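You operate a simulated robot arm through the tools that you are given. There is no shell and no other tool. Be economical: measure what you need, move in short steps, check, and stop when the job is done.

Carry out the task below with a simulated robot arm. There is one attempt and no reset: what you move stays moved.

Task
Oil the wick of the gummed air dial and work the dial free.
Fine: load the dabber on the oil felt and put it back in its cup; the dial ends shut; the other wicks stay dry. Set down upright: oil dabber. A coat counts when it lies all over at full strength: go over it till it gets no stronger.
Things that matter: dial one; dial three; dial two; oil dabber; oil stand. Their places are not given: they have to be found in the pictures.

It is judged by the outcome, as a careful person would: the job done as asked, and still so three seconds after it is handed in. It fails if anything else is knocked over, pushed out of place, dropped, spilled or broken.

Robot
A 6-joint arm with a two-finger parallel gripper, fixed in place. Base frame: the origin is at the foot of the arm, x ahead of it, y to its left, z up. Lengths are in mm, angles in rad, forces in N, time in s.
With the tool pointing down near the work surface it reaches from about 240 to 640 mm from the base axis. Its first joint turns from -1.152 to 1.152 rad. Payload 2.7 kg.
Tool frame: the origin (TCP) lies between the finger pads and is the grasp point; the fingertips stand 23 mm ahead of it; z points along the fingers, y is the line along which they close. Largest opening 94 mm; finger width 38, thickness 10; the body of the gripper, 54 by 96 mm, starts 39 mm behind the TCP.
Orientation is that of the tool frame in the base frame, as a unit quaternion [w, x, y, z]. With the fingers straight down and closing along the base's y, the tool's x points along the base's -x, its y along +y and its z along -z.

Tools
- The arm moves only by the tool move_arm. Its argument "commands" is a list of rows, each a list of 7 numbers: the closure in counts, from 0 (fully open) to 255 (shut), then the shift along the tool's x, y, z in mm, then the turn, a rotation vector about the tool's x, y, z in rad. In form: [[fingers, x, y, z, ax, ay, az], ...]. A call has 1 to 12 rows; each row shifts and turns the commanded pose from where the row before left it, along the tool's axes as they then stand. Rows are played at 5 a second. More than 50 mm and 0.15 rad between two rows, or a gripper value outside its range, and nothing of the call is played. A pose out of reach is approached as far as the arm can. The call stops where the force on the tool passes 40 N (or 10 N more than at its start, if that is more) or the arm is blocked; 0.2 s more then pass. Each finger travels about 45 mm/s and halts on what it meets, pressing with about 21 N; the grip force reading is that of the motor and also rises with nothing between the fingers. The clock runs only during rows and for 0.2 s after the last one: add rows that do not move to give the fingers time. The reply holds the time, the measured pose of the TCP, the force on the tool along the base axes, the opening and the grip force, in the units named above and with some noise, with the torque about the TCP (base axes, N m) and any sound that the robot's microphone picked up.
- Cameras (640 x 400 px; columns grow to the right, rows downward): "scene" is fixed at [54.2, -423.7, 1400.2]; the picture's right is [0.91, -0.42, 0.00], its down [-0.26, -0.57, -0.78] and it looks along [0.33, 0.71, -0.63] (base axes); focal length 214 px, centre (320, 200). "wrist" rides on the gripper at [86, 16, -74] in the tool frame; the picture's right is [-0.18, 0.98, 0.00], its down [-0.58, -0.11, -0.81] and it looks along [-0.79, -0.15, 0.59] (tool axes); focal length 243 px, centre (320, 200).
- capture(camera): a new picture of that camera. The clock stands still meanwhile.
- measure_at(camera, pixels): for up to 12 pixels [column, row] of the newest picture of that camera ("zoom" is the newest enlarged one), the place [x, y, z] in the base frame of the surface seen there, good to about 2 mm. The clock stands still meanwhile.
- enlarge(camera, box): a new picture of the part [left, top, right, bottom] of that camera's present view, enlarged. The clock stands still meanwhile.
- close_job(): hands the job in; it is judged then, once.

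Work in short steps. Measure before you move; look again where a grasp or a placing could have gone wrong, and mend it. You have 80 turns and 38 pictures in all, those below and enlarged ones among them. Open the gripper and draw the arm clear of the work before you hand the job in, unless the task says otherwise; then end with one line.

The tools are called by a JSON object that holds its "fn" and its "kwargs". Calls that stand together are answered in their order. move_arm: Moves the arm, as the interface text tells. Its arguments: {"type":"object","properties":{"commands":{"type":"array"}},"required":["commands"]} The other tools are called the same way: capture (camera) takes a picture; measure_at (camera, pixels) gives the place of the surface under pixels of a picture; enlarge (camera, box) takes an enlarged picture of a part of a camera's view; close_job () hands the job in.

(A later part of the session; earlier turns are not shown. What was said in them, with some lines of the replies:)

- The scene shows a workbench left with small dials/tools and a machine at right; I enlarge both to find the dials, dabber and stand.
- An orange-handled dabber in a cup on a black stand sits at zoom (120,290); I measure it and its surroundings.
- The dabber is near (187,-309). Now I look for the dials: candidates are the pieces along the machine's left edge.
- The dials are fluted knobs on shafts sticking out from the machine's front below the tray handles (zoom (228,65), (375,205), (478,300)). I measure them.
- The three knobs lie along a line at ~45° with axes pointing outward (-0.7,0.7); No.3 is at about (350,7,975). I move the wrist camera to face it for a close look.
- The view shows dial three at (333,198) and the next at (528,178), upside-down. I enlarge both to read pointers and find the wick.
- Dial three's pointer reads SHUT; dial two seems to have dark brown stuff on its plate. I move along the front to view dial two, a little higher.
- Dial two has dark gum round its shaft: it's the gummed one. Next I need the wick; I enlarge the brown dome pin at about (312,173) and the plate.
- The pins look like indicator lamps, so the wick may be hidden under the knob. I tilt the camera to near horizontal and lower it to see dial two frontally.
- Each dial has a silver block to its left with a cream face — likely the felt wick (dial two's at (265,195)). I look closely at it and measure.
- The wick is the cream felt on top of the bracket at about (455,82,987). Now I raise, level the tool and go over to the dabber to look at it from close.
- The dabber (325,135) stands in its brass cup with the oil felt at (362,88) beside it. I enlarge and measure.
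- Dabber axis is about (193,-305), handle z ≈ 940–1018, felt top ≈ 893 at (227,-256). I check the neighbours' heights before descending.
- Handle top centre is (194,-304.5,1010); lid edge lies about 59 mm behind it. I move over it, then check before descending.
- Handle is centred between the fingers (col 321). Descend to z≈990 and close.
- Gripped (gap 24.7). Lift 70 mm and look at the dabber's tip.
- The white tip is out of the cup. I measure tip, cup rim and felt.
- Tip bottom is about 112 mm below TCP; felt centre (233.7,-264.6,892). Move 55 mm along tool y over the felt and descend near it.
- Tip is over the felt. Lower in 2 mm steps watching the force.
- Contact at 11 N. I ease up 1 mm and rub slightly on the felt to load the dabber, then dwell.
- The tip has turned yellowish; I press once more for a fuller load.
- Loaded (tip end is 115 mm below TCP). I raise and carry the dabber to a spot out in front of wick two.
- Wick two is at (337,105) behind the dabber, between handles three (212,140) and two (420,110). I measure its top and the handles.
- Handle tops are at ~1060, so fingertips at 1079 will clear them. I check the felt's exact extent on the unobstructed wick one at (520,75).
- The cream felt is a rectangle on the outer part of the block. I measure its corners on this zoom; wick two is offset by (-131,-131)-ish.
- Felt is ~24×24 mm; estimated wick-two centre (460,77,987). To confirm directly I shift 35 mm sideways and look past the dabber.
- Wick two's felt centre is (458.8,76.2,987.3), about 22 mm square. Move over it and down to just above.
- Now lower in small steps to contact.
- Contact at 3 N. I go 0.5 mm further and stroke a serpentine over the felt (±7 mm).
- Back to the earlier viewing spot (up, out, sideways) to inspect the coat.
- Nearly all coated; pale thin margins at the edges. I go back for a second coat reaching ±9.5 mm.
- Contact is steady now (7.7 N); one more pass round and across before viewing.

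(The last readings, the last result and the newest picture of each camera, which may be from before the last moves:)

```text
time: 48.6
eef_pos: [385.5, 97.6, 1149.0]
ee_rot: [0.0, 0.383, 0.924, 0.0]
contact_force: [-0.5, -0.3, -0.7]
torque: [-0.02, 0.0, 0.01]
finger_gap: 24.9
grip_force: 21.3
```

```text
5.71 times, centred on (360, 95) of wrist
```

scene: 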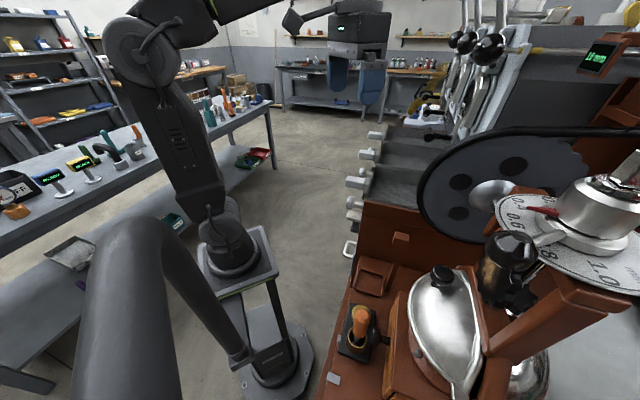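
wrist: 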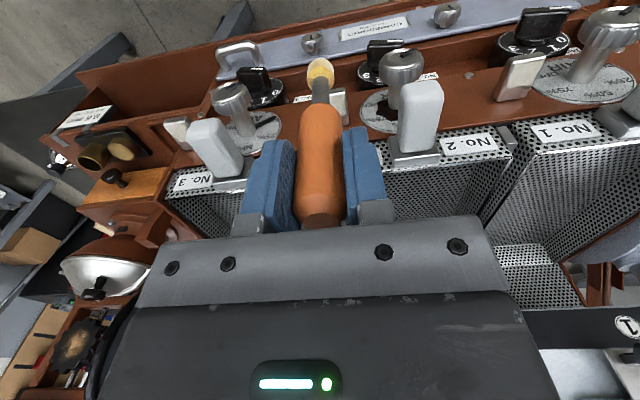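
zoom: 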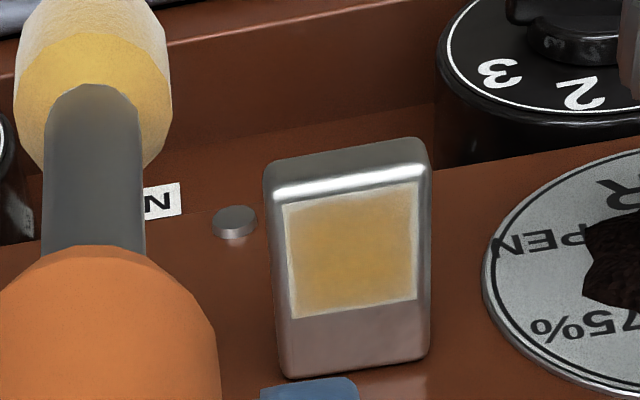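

No stronger than before: the coat is full. Now I return the dabber to the cup, going high over the handles.

{"fn": "move_arm", "kwargs": {"commands": [[255, 0, 0, -41, 0, 0, 0], [255, 0, 0, -41, 0, 0, 0], [255, -16.53, -46.7, 0, 0, 0, 0], [255, -16.53, -46.7, 0, 0, 0, 0], [255, -16.53, -46.7, 0, 0, 0, 0], [255, -16.53, -46.7, 0, 0, 0, 0], [255, -16.53, -46.7, 0, 0, 0, 0], [255, -16.53, -46.7, 0, 0, 0, 0], [255, -16.53, -46.7, 0, 0, 0, 0], [255, -16.53, -46.7, 0, 0, 0, 0], [255, -16.53, -46.7, 0, 0, 0, 0], [255, 0, 0, 0, 0, 0, 0]]}}

{"fn": "move_arm", "kwargs": {"commands": [[255, 0, 0, 45, 0, 0, 0], [255, 0, 0, 45, 0, 0, 0], [255, 0, 0, 45, 0, 0, 0], [255, 0, 0, 38, 0, 0, 0], [255, 0, 0, 0, 0, 0, 0]]}}

{"fn": "move_arm", "kwargs": {"commands": [[255, 0, 0, 0, 0, 0, 0]]}}

{"fn": "enlarge", "kwargs": {"camera": "wrist", "box": [250, 0, 430, 180]}}

```text
time: 51.2
eef_pos: [192.4, -303.7, 1230.2]
ee_rot: [0.0, 0.383, 0.924, 0.0]
contact_force: [0.2, 0.4, -0.4]
torque: [0.02, 0.05, -0.01]
finger_gap: 25.0
grip_force: 21.0
```

```text
time: 52.4
eef_pos: [191.3, -306.5, 1057.5]
ee_rot: [0.0, 0.384, 0.923, 0.0]
contact_force: [0.1, -1.1, -0.2]
torque: [0.01, -0.01, -0.02]
finger_gap: 25.1
grip_force: 20.6
```

```text
time: 52.8
eef_pos: [190.4, -306.1, 1058.3]
ee_rot: [0.0, 0.383, 0.924, 0.0]
contact_force: [0.6, -0.7, -0.7]
torque: [0.01, 0.03, 0.01]
finger_gap: 24.9
grip_force: 21.0
```

```text
2.22 times, centred on (340, 90) of wrist
```

zoom: 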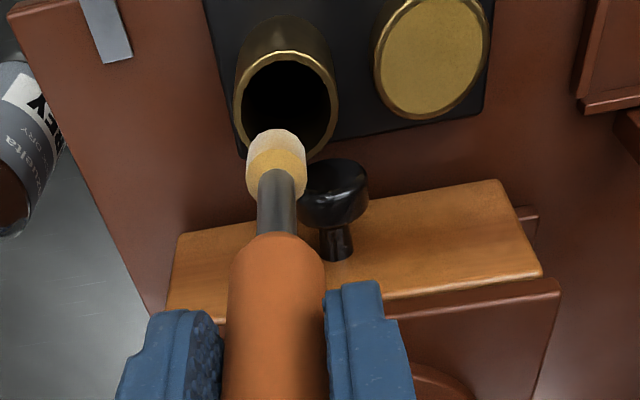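

The tip seems a few mm left of the cup's axis; I measure rim and tip to correct.

{"fn": "measure_at", "kwargs": {"camera": "zoom", "pixels": [[236, 110], [337, 100], [280, 55], [320, 65], [250, 68], [335, 120], [250, 165], [302, 165], [275, 138], [276, 250], [240, 260], [318, 260]]}}

```text
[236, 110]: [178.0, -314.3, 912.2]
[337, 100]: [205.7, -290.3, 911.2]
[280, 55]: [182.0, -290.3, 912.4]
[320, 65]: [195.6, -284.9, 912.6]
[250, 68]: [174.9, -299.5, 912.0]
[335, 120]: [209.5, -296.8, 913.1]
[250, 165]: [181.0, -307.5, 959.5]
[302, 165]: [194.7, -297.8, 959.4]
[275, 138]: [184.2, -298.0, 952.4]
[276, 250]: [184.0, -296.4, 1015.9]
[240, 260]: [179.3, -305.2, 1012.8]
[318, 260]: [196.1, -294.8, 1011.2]
```

Cup centre ≈ (192.5,-302), dabber axis ≈ (189.7,-305): shift +3.8 mm along tool y, then lower gently.

{"fn": "move_arm", "kwargs": {"commands": [[255, 0, 3.8, 0, 0, 0, 0], [255, 0, 0, 20, 0, 0, 0], [255, 0, 0, 20, 0, 0, 0], [255, 0, 0, 15, 0, 0, 0], [255, 0, 0, 6, 0, 0, 0], [255, 0, 0, 0, 0, 0, 0]]}}

```text
time: 54.2
eef_pos: [194.4, -303.6, 996.4]
ee_rot: [0.0, 0.383, 0.924, 0.0]
contact_force: [0.2, 0.3, 0.0]
torque: [0.01, 0.02, 0.0]
finger_gap: 25.1
grip_force: 21.1
```

{"fn": "move_arm", "kwargs": {"commands": [[255, 0, 0, 2, 0, 0, 0], [255, 0, 0, 1.5, 0, 0, 0], [255, 0, 0, 0, 0, 0, 0]]}}

```text
time: 55.0
eef_pos: [196.0, -302.4, 993.5]
ee_rot: [0.0, 0.384, 0.923, 0.0]
contact_force: [0.0, 0.0, -0.7]
torque: [0.01, 0.0, 0.04]
finger_gap: 24.8
grip_force: 21.2
```

{"fn": "move_arm", "kwargs": {"commands": [[255, 0, 0, 1, 0, 0, 0], [255, 0, 0, 1, 0, 0, 0], [255, 0, 0, 0, 0, 0, 0]]}}

```text
time: 55.8
eef_pos: [195.4, -303.6, 991.2]
ee_rot: [0.0, 0.384, 0.923, 0.001]
contact_force: [0.4, -0.5, -0.5]
torque: [-0.02, -0.01, 0.03]
finger_gap: 25.2
grip_force: 20.6
```

{"fn": "move_arm", "kwargs": {"commands": [[255, 0, 0, 1, 0, 0, 0], [255, 0, 0, 0.7, 0, 0, 0], [255, 0, 0, 0, 0, 0, 0]]}}

```text
time: 56.6
eef_pos: [195.2, -303.5, 991.1]
ee_rot: [0.001, 0.383, 0.924, 0.0]
contact_force: [0.4, -0.7, 2.8]
torque: [0.02, -0.01, -0.01]
finger_gap: 24.9
grip_force: 21.2
```

It rests on the cup bottom (2.8 N). Release and rise straight up.

{"fn": "move_arm", "kwargs": {"commands": [[190, 0, 0, 0, 0, 0, 0], [150, 0, 0, 0, 0, 0, 0], [80, 0, 0, 0, 0, 0, 0], [0, 0, 0, 0, 0, 0, 0], [0, 0, 0, 0, 0, 0, 0], [0, 0, 0, 0, 0, 0, 0], [0, 0, 0, -25, 0, 0, 0], [0, 0, 0, -40, 0, 0, 0], [0, 0, 0, -40, 0, 0, 0], [0, 0, 0, -40, 0, 0, 0], [0, 0, 0, 0, 0, 0, 0]]}}

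{"fn": "capture", "kwargs": {"camera": "wrist"}}

```text
time: 59.0
eef_pos: [195.8, -304.0, 1134.0]
ee_rot: [0.0, 0.384, 0.923, 0.0]
contact_force: [0.0, 0.2, -0.2]
torque: [0.0, 0.03, -0.03]
finger_gap: 94.1
grip_force: 0.0
```

```text
3 pictures are left
```

wrist: 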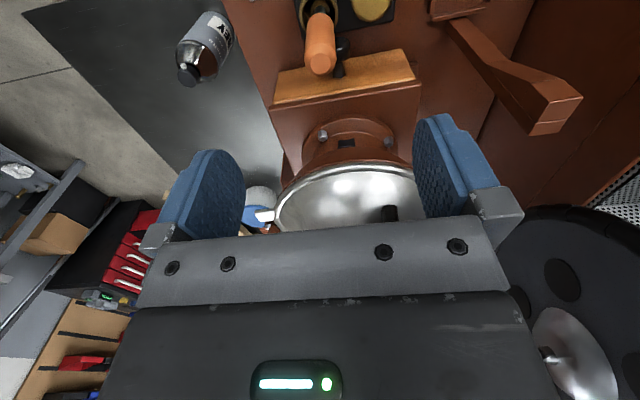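

Dabber is upright in its cup (320,40). Now I fly to a standoff before dial two to turn the tool horizontal.

{"fn": "move_arm", "kwargs": {"commands": [[0, 0, 0, -48, 0, 0, 0], [0, 0, 0, -48, 0, 0, 0]]}}

{"fn": "move_arm", "kwargs": {"commands": [[0, 19.5, 44.1, 0, 0, 0, 0], [0, 19.5, 44.1, 0, 0, 0, 0], [0, 19.5, 44.1, 0, 0, 0, 0], [0, 19.5, 44.1, 0, 0, 0, 0], [0, 19.5, 44.1, 0, 0, 0, 0], [0, 19.5, 44.1, 0, 0, 0, 0], [0, 19.5, 44.1, 0, 0, 0, 0], [0, 19.5, 44.1, 0, 0, 0, 0], [0, 19.5, 44.1, 0, 0, 0, 0], [0, 19.5, 44.1, 0, 0, 0, 0], [0, 19.5, 44.1, 0, 0, 0, 0], [0, 19.5, 44.1, 0, 0, 0, 0]]}}

{"fn": "move_arm", "kwargs": {"commands": [[0, 0, 0, 0, 0, -0.1428, 0], [0, 0, 0, 0, 0, -0.1428, 0], [0, 0, 0, 0, 0, -0.1428, 0], [0, 0, 0, 0, 0, -0.1428, 0], [0, 0, 0, 0, 0, -0.1428, 0], [0, 0, 0, 0, 0, -0.1428, 0], [0, 0, 0, 0, 0, -0.1428, 0], [0, 0, 0, 0, 0, -0.1428, 0], [0, 0, 0, 0, 0, -0.1428, 0], [0, 0, 0, 0, 0, -0.1428, 0], [0, 0, 0, 0, 0, -0.1428, 0], [0, 0, 0, 0, 0, 0, 0]]}}

```text
time: 59.6
eef_pos: [195.4, -304.2, 1230.5]
ee_rot: [0.001, 0.383, 0.924, 0.0]
contact_force: [-0.2, 0.2, 0.7]
torque: [-0.02, -0.04, 0.0]
finger_gap: 93.9
grip_force: 0.0
```

```text
time: 62.2
eef_pos: [406.5, 238.3, 1232.0]
ee_rot: [0.0, 0.383, 0.924, -0.001]
contact_force: [-0.8, 0.6, -0.1]
torque: [-0.01, -0.01, 0.01]
finger_gap: 94.1
grip_force: 0.0
```

```text
time: 64.8
eef_pos: [404.6, 237.8, 1230.5]
ee_rot: [0.654, 0.27, 0.653, -0.27]
contact_force: [0.0, 0.3, -0.8]
torque: [-0.01, 0.02, -0.04]
finger_gap: 93.8
grip_force: 0.1
```

Tool is horizontal facing the panel. Lower to the knob's height and set the opening to ~62 mm.

{"fn": "move_arm", "kwargs": {"commands": [[87, 43.5, 0, 0, 0, 0, 0], [87, 43.5, 0, 0, 0, 0, 0], [87, 43.5, 0, 0, 0, 0, 0], [87, 43.5, 0, 0, 0, 0, 0], [87, 43.5, 0, 0, 0, 0, 0], [87, 43.5, 0, 0, 0, 0, 0], [87, 0, 0, 0, 0, 0, 0]]}}

{"fn": "capture", "kwargs": {"camera": "wrist"}}

```text
time: 66.4
eef_pos: [404.8, 234.8, 969.5]
ee_rot: [0.653, 0.271, 0.653, -0.271]
contact_force: [0.3, -0.2, 0.3]
torque: [0.03, -0.01, -0.02]
finger_gap: 61.9
grip_force: 0.1
```

```text
2 pictures are left
```

wrist: 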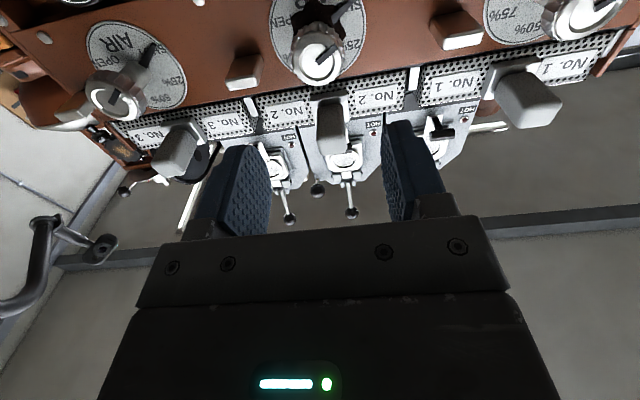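

Knob two is at (316,60), well centred between the fingers. I measure it to align exactly.

{"fn": "measure_at", "kwargs": {"camera": "wrist", "pixels": [[294, 60], [340, 60], [317, 82], [317, 38], [317, 60], [333, 108], [333, 150], [316, 130], [348, 130], [245, 85], [244, 60], [262, 75]]}}

```text
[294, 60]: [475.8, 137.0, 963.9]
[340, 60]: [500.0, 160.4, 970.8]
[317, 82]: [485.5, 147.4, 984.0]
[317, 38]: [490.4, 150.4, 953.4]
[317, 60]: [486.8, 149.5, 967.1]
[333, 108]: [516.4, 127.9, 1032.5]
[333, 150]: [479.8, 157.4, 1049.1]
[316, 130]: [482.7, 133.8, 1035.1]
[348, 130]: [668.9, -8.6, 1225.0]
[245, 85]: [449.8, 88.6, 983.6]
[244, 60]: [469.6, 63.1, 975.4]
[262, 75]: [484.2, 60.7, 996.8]
```

Knob centre ≈ u 451.5, z 969.5, front 118 mm ahead; handle bottom at 1032 is clear. Advance 126 mm and close gently.

{"fn": "move_arm", "kwargs": {"commands": [[87, 0, -0.5, 40, 0, 0, 0], [87, 0, 0, 40, 0, 0, 0], [87, 0, 0, 30, 0, 0, 0], [87, 0, 0, 16, 0, 0, 0], [87, 0, 0, 0, 0, 0, 0]]}}

{"fn": "move_arm", "kwargs": {"commands": [[255, 0, 0, 0, 0, 0, 0], [255, 0, 0, 0, 0, 0, 0], [255, 0, 0, 0, 0, 0, 0], [255, 0, 0, 0, 0, 0, 0]]}}

```text
time: 67.6
eef_pos: [494.9, 147.7, 970.5]
ee_rot: [0.653, 0.271, 0.653, -0.271]
contact_force: [1.1, 1.6, 0.0]
torque: [0.05, -0.02, -0.02]
finger_gap: 62.0
grip_force: 0.1
```

```text
time: 68.5
eef_pos: [492.6, 142.9, 970.3]
ee_rot: [0.652, 0.272, 0.652, -0.277]
contact_force: [-11.6, -3.6, 4.6]
torque: [0.27, 0.26, -0.23]
finger_gap: 39.2
grip_force: 44.7
stopped in row 4: the force on the tool passed its limit at 41 N (the readings are from after the stop); the commanded pose is now the measured one
```

Gripped the knob (39.2 mm); a side force of ~11 N toward -u remains. I ease 1 mm that way and hold to read.

{"fn": "move_arm", "kwargs": {"commands": [[255, 0, -1, 0, 0, 0, 0], [255, 0, 0, 0, 0, 0, 0], [255, 0, 0, 0, 0, 0, 0]]}}

```text
time: 69.3
eef_pos: [492.5, 143.0, 970.5]
ee_rot: [0.652, 0.271, 0.652, -0.276]
contact_force: [-7.0, 0.5, 2.6]
torque: [-0.46, -0.47, 0.07]
finger_gap: 39.4
grip_force: 44.8
```

Settled. Now turn the dial toward open in small steps and read the torque.

{"fn": "move_arm", "kwargs": {"commands": [[255, 0, 0, 0, 0, 0, 0.06], [255, 0, 0, 0, 0, 0, 0.06], [255, 0, 0, 0, 0, 0, 0.06], [255, 0, 0, 0, 0, 0, 0]]}}

```text
time: 70.3
eef_pos: [491.4, 144.9, 969.8]
ee_rot: [0.674, 0.33, 0.625, -0.215]
contact_force: [-7.1, 5.0, 10.0]
torque: [0.69, 0.74, -0.05]
finger_gap: 39.2
grip_force: 45.0
```

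It turns with little torque about the axis. Continue opening.

{"fn": "move_arm", "kwargs": {"commands": [[255, 0, 0, 0, 0, 0, 0.1], [255, 0, 0, 0, 0, 0, 0.1], [255, 0, 0, 0, 0, 0, 0.1], [255, 0, 0, 0, 0, 0, 0.1], [255, 0, 0, 0, 0, 0, 0.1], [255, 0, 0, 0, 0, 0, 0.1], [255, 0, 0, 0, 0, 0, 0]]}}

```text
time: 70.8
eef_pos: [493.7, 143.9, 971.0]
ee_rot: [0.68, 0.368, 0.605, -0.189]
contact_force: [-15.6, -0.2, 5.8]
torque: [0.11, 0.15, -0.45]
finger_gap: 39.2
grip_force: 44.7
out of reach, approached as far as the arm can: row 2
stopped in row 2: the force on the tool passed its limit at 60 N (the readings are from after the stop); the commanded pose is now the measured one
```

It reached an arm limit in this direction after ~0.27 rad. I open slightly, turn the hand back ~1.65 rad around the knob and regrasp for more travel.

{"fn": "move_arm", "kwargs": {"commands": [[100, 0, 0, 0, 0, 0, 0], [100, 0, 0, 0, 0, 0, 0], [100, 0, 0, 0, 0, 0, 0]]}}

{"fn": "move_arm", "kwargs": {"commands": [[100, 0, 0, 0, 0, 0, -0.14], [100, 0, 0, 0, 0, 0, -0.14], [100, 0, 0, 0, 0, 0, -0.14], [100, 0, 0, 0, 0, 0, -0.14], [100, 0, 0, 0, 0, 0, -0.14], [100, 0, 0, 0, 0, 0, -0.14], [100, 0, 0, 0, 0, 0, -0.14], [100, 0, 0, 0, 0, 0, -0.14], [100, 0, 0, 0, 0, 0, -0.14], [100, 0, 0, 0, 0, 0, -0.14], [100, 0, 0, 0, 0, 0, -0.14], [100, 0, 0, 0, 0, 0, 0]]}}

```text
time: 71.6
eef_pos: [494.5, 143.5, 969.5]
ee_rot: [0.679, 0.367, 0.607, -0.188]
contact_force: [0.2, -0.3, -0.3]
torque: [-0.04, -0.02, -0.02]
finger_gap: 57.3
grip_force: 0.1
```

```text
time: 74.2
eef_pos: [495.2, 143.6, 969.4]
ee_rot: [0.356, -0.159, 0.691, -0.608]
contact_force: [0.2, -0.1, -0.7]
torque: [-0.01, 0.0, 0.03]
finger_gap: 57.1
grip_force: 0.0
```

Free motion. I turn the hand further back the same way to gain range.

{"fn": "move_arm", "kwargs": {"commands": [[100, 0, 0, 0, 0, 0, -0.14], [100, 0, 0, 0, 0, 0, -0.14], [100, 0, 0, 0, 0, 0, -0.14], [100, 0, 0, 0, 0, 0, -0.14], [100, 0, 0, 0, 0, 0, -0.14], [100, 0, 0, 0, 0, 0, -0.14], [100, 0, 0, 0, 0, 0, -0.14], [100, 0, 0, 0, 0, 0, -0.14], [100, 0, 0, 0, 0, 0, -0.14], [100, 0, 0, 0, 0, 0, -0.14], [100, 0, 0, 0, 0, 0, -0.14], [100, 0, 0, 0, 0, 0, 0]]}}

```text
time: 76.8
eef_pos: [494.2, 143.5, 968.8]
ee_rot: [0.169, 0.596, -0.385, 0.685]
contact_force: [-0.3, 0.4, 0.4]
torque: [0.0, -0.03, 0.05]
finger_gap: 57.6
grip_force: 0.0
```

Roll about -2.8 rad now. I correct the small 1.8° yaw error and close on the knob.

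{"fn": "move_arm", "kwargs": {"commands": [[100, 0, 0, 0, 0.03, -0.0104, 0], [100, 0, 0, 0, 0, 0, 0], [255, 0, 0, 0, 0, 0, 0], [255, 0, 0, 0, 0, 0, 0], [255, 0, 0, 0, 0, 0, 0], [255, 0, 0, 0, 0, 0, 0]]}}

```text
time: 78.2
eef_pos: [493.6, 142.4, 969.8]
ee_rot: [0.157, 0.601, -0.376, 0.687]
contact_force: [-7.5, -5.0, 0.5]
torque: [0.08, 0.08, 0.03]
finger_gap: 39.1
grip_force: 45.1
```

Gripped cleanly. Turn toward open 1 rad.

{"fn": "move_arm", "kwargs": {"commands": [[255, 0, 0, 0, 0, 0, 0.08], [255, 0, 0, 0, 0, 0, 0.1], [255, 0, 0, 0, 0, 0, 0.1], [255, 0, 0, 0, 0, 0, 0.1], [255, 0, 0, 0, 0, 0, 0.1], [255, 0, 0, 0, 0, 0, 0.1], [255, 0, 0, 0, 0, 0, 0.1], [255, 0, 0, 0, 0, 0, 0.1], [255, 0, 0, 0, 0, 0, 0.1], [255, 0, 0, 0, 0, 0, 0.1], [255, 0, 0, 0, 0, 0, 0]]}}

```text
time: 80.6
eef_pos: [494.0, 143.3, 970.1]
ee_rot: [-0.186, 0.351, -0.617, 0.679]
contact_force: [-5.0, -17.7, 5.4]
torque: [0.11, 0.1, 0.73]
finger_gap: 39.1
grip_force: 44.9
```

It follows (roll now ≈ -1.8). Small side force; I shift 0.8 mm to relieve and continue opening.

{"fn": "move_arm", "kwargs": {"commands": [[255, 0.8, 0, 0, 0, 0, 0.05], [255, 0, 0, 0, 0, 0, 0.1], [255, 0, 0, 0, 0, 0, 0.1], [255, 0, 0, 0, 0, 0, 0.1], [255, 0, 0, 0, 0, 0, 0.1], [255, 0, 0, 0, 0, 0, 0.1], [255, 0, 0, 0, 0, 0, 0.1], [255, 0, 0, 0, 0, 0, 0.1], [255, 0, 0, 0, 0, 0, 0.1], [255, 0, 0, 0, 0, 0, 0]]}}

{"fn": "capture", "kwargs": {"camera": "wrist"}}

```text
time: 82.8
eef_pos: [493.1, 143.5, 970.4]
ee_rot: [0.451, -0.069, 0.706, -0.541]
contact_force: [13.7, -3.9, 7.4]
torque: [-0.34, -0.37, 0.75]
finger_gap: 39.1
grip_force: 45.3
```

```text
1 pictures are left
```

wrist: 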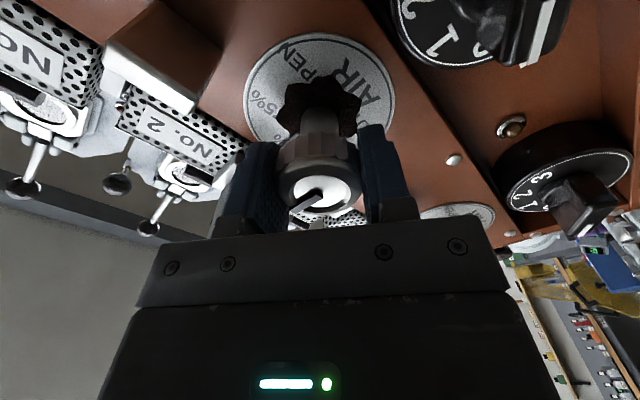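

The knob's bar now points near 50%, so the dial does turn with the hand (gum ring still there). Continue 1 rad more, then swing back.

{"fn": "move_arm", "kwargs": {"commands": [[255, 0, 0, 0, 0, 0, 0.1], [255, 0, 0, 0, 0, 0, 0.1], [255, 0, 0, 0, 0, 0, 0.1], [255, 0, 0, 0, 0, 0, 0.1], [255, 0, 0, 0, 0, 0, 0.1], [255, 0, 0, 0, 0, 0, 0.1], [255, 0, 0, 0, 0, 0, 0.1], [255, 0, 0, 0, 0, 0, 0.1], [255, 0, 0, 0, 0, 0, 0]]}}

```text
time: 84.8
eef_pos: [493.2, 143.3, 970.6]
ee_rot: [0.627, 0.214, 0.676, -0.323]
contact_force: [17.7, -4.8, 16.8]
torque: [0.0, -0.02, -0.12]
finger_gap: 39.2
grip_force: 44.9
```

Dial is about 2.9 rad (~165°) open. Now swing it back toward shut.

{"fn": "move_arm", "kwargs": {"commands": [[255, -0.6, 0, -0.5, 0, 0, -0.05], [255, 0, 0, 0, 0, 0, -0.12], [255, 0, 0, 0, 0, 0, -0.12], [255, 0, 0, 0, 0, 0, -0.12], [255, 0, 0, 0, 0, 0, -0.12], [255, 0, 0, 0, 0, 0, -0.12], [255, 0, 0, 0, 0, 0, -0.12], [255, 0, 0, 0, 0, 0, -0.12], [255, 0, 0, 0, 0, 0, -0.12], [255, 0, 0, 0, 0, 0, -0.12], [255, 0, 0, 0, 0, 0, -0.12], [255, 0, 0, 0, 0, 0, 0]]}}

{"fn": "move_arm", "kwargs": {"commands": [[255, 0, 0, 0, 0, 0, -0.12], [255, 0, 0, 0, 0, 0, -0.12], [255, 0, 0, 0, 0, 0, -0.12], [255, 0, 0, 0, 0, 0, -0.12], [255, 0, 0, 0, 0, 0, -0.12], [255, 0, 0, 0, 0, 0, -0.12], [255, 0, 0, 0, 0, 0, -0.12], [255, 0, 0, 0, 0, 0, -0.12], [255, 0, 0, 0, 0, 0, -0.12], [255, 0, 0, 0, 0, 0, -0.12], [255, 0, 0, 0, 0, 0, 0]]}}

```text
time: 87.4
eef_pos: [492.6, 143.7, 971.1]
ee_rot: [0.315, -0.224, 0.673, -0.63]
contact_force: [3.9, -7.0, 12.3]
torque: [0.11, 0.12, -0.97]
finger_gap: 39.2
grip_force: 45.1
```

```text
time: 89.8
eef_pos: [492.6, 143.2, 971.2]
ee_rot: [0.095, 0.566, -0.429, 0.698]
contact_force: [13.5, -9.2, -4.4]
torque: [-0.15, -0.14, -0.09]
finger_gap: 39.3
grip_force: 45.3
```

Dial is ~0.46 rad from shut. Another full swing open and back to work it free.

{"fn": "move_arm", "kwargs": {"commands": [[255, 0, 0, 0, 0, 0, 0.12], [255, 0, 0, 0, 0, 0, 0.12], [255, 0, 0, 0, 0, 0, 0.12], [255, 0, 0, 0, 0, 0, 0.12], [255, 0, 0, 0, 0, 0, 0.12], [255, 0, 0, 0, 0, 0, 0.12], [255, 0, 0, 0, 0, 0, 0.12], [255, 0, 0, 0, 0, 0, 0.12], [255, 0, 0, 0, 0, 0, 0.12], [255, 0, 0, 0, 0, 0, 0.12], [255, 0, 0, 0, 0, 0, 0.12], [255, 0, 0, 0, 0, 0, 0.12]]}}

{"fn": "move_arm", "kwargs": {"commands": [[255, 0, 0, 0, 0, 0, 0.12], [255, 0, 0, 0, 0, 0, 0.12], [255, 0, 0, 0, 0, 0, 0.12], [255, 0, 0, 0, 0, 0, 0.12], [255, 0, 0, 0, 0, 0, 0.12], [255, 0, 0, 0, 0, 0, 0.12], [255, 0, 0, 0, 0, 0, 0.12], [255, 0, 0, 0, 0, 0, 0.1], [255, 0, 0, 0, 0, 0, 0]]}}

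{"fn": "move_arm", "kwargs": {"commands": [[255, 0, 0, 0, 0, 0, -0.12], [255, 0, 0, 0, 0, 0, -0.12], [255, 0, 0, 0, 0, 0, -0.12], [255, 0, 0, 0, 0, 0, -0.12], [255, 0, 0, 0, 0, 0, -0.12], [255, 0, 0, 0, 0, 0, -0.12], [255, 0, 0, 0, 0, 0, -0.12], [255, 0, 0, 0, 0, 0, -0.12], [255, 0, 0, 0, 0, 0, -0.12], [255, 0, 0, 0, 0, 0, -0.12], [255, 0, 0, 0, 0, 0, -0.12], [255, 0, 0, 0, 0, 0, -0.12]]}}

{"fn": "move_arm", "kwargs": {"commands": [[255, 0, 0, 0, 0, 0, -0.12], [255, 0, 0, 0, 0, 0, -0.12], [255, 0, 0, 0, 0, 0, -0.12], [255, 0, 0, 0, 0, 0, -0.12], [255, 0, 0, 0, 0, 0, -0.12], [255, 0, 0, 0, 0, 0, -0.12], [255, 0, 0, 0, 0, 0, -0.12], [255, 0, 0, 0, 0, 0, -0.12], [255, 0, 0, 0, 0, 0, 0]]}}

```text
time: 92.4
eef_pos: [493.5, 142.9, 969.1]
ee_rot: [0.39, -0.141, 0.696, -0.586]
contact_force: [-0.7, -9.7, -3.4]
torque: [-0.29, -0.29, 0.96]
finger_gap: 39.2
grip_force: 45.5
```

```text
time: 94.4
eef_pos: [492.7, 144.0, 971.5]
ee_rot: [0.614, 0.189, 0.684, -0.347]
contact_force: [-2.9, -9.5, -4.9]
torque: [-0.5, -0.49, 0.19]
finger_gap: 39.1
grip_force: 44.7
```

```text
time: 97.0
eef_pos: [493.5, 144.2, 970.2]
ee_rot: [-0.232, 0.311, -0.638, 0.666]
contact_force: [-1.0, 5.0, -4.5]
torque: [-0.12, -0.13, -0.98]
finger_gap: 39.3
grip_force: 45.2
```

```text
time: 99.0
eef_pos: [492.8, 142.2, 969.6]
ee_rot: [0.102, 0.57, -0.421, 0.698]
contact_force: [-15.7, -0.4, -3.7]
torque: [-0.25, -0.21, -0.07]
finger_gap: 39.1
grip_force: 45.0
```

Dial ~0.44 rad from shut. Now close it in smaller steps toward the stop, watching torque.

{"fn": "move_arm", "kwargs": {"commands": [[255, 0, 0, 0, 0, 0, -0.08], [255, 0, 0, 0, 0, 0, -0.08], [255, 0, 0, 0, 0, 0, -0.08], [255, 0, 0, 0, 0, 0, -0.08], [255, 0, 0, 0, 0, 0, -0.06], [255, 0, 0, 0, 0, 0, 0]]}}

{"fn": "move_arm", "kwargs": {"commands": [[255, 0, 0, 0, 0, 0, -0.04], [255, 0, 0, 0, 0, 0, -0.03], [255, 0, 0, 0, 0, 0, 0]]}}

```text
time: 100.4
eef_pos: [493.6, 144.0, 969.1]
ee_rot: [0.231, 0.639, -0.308, 0.666]
contact_force: [-5.8, -0.7, -6.8]
torque: [0.1, 0.08, -0.17]
finger_gap: 39.0
grip_force: 45.6
```

```text
time: 101.2
eef_pos: [493.9, 144.5, 969.6]
ee_rot: [0.253, 0.65, -0.284, 0.658]
contact_force: [-3.0, 2.7, -9.7]
torque: [0.31, -0.49, 0.07]
finger_gap: 39.0
grip_force: 45.0
```

Axis torque rose to ~0.57 N·m right at the expected shut angle: the stop. A slight confirm push, then release and back out.

{"fn": "move_arm", "kwargs": {"commands": [[255, 0, 0, 0, 0, 0, -0.03], [255, 0, 0, 0, 0, 0, 0]]}}

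```text
time: 101.8
eef_pos: [493.7, 143.8, 969.7]
ee_rot: [0.264, 0.653, -0.276, 0.654]
contact_force: [-6.0, 0.6, -4.0]
torque: [0.73, -0.03, 0.02]
finger_gap: 39.2
grip_force: 44.9
```

At the stop. Release and withdraw straight back, then look with the last picture.

{"fn": "move_arm", "kwargs": {"commands": [[100, 0, 0, 0, 0, 0, 0], [100, 0, 0, 0, 0, 0, 0], [100, 0, 0, 0, 0, 0, 0], [100, 0, 0, -30, 0, 0, 0], [100, 0, 0, -40, 0, 0, 0], [100, 0, 0, -30, 0, 0, 0], [100, 0, 0, -20, 0, 0, 0], [100, 0, 0, 0, 0, 0, 0]]}}

{"fn": "enlarge", "kwargs": {"camera": "wrist", "box": [220, 0, 440, 140]}}

```text
time: 103.6
eef_pos: [407.7, 228.3, 970.9]
ee_rot: [0.264, 0.653, -0.276, 0.654]
contact_force: [-0.3, 0.7, 0.3]
torque: [-0.01, 0.01, 0.03]
finger_gap: 57.0
grip_force: 0.0
```

```text
2.86 times, centred on (330, 70) of wrist
```

zoom: 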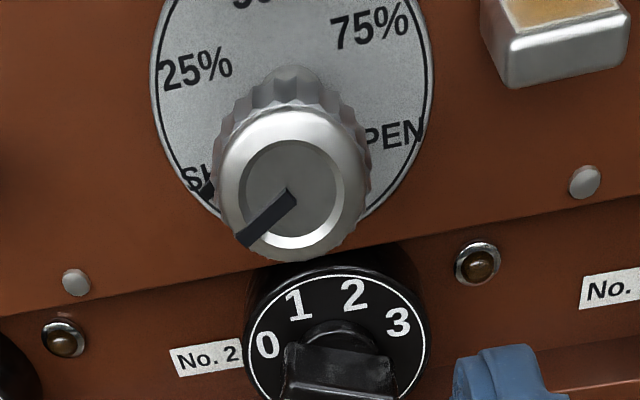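

The gum is gone and the pointer reads SHUT. I open the gripper and draw the arm clear.

{"fn": "move_arm", "kwargs": {"commands": [[0, 0, 0, -30, 0, 0, 0], [0, 0, 0, -20, 0, 0, 0], [0, 45, 0, 0, 0, 0, 0], [0, 45, 0, 0, 0, 0, 0], [0, 45, 0, 0, 0, 0, 0], [0, 45, 0, 0, 0, 0, 0], [0, 0, 0, 0, 0, 0, 0]]}}

```text
time: 105.2
eef_pos: [371.0, 259.7, 1153.1]
ee_rot: [0.263, 0.654, -0.275, 0.654]
contact_force: [0.3, -0.2, 0.3]
torque: [-0.04, -0.05, -0.03]
finger_gap: 93.9
grip_force: 0.1
```

The arm is clear with the gripper open, the dabber is in its cup and the dial is shut; I hand the job in.

{"fn": "close_job", "kwargs": {}}

```text
The job is handed in.
```

The job is done and handed in: dial two (the gummed one) has its wick oiled, its gum is gone and it is shut. The dabber is back upright in its cup, and I did not touch the other wicks.
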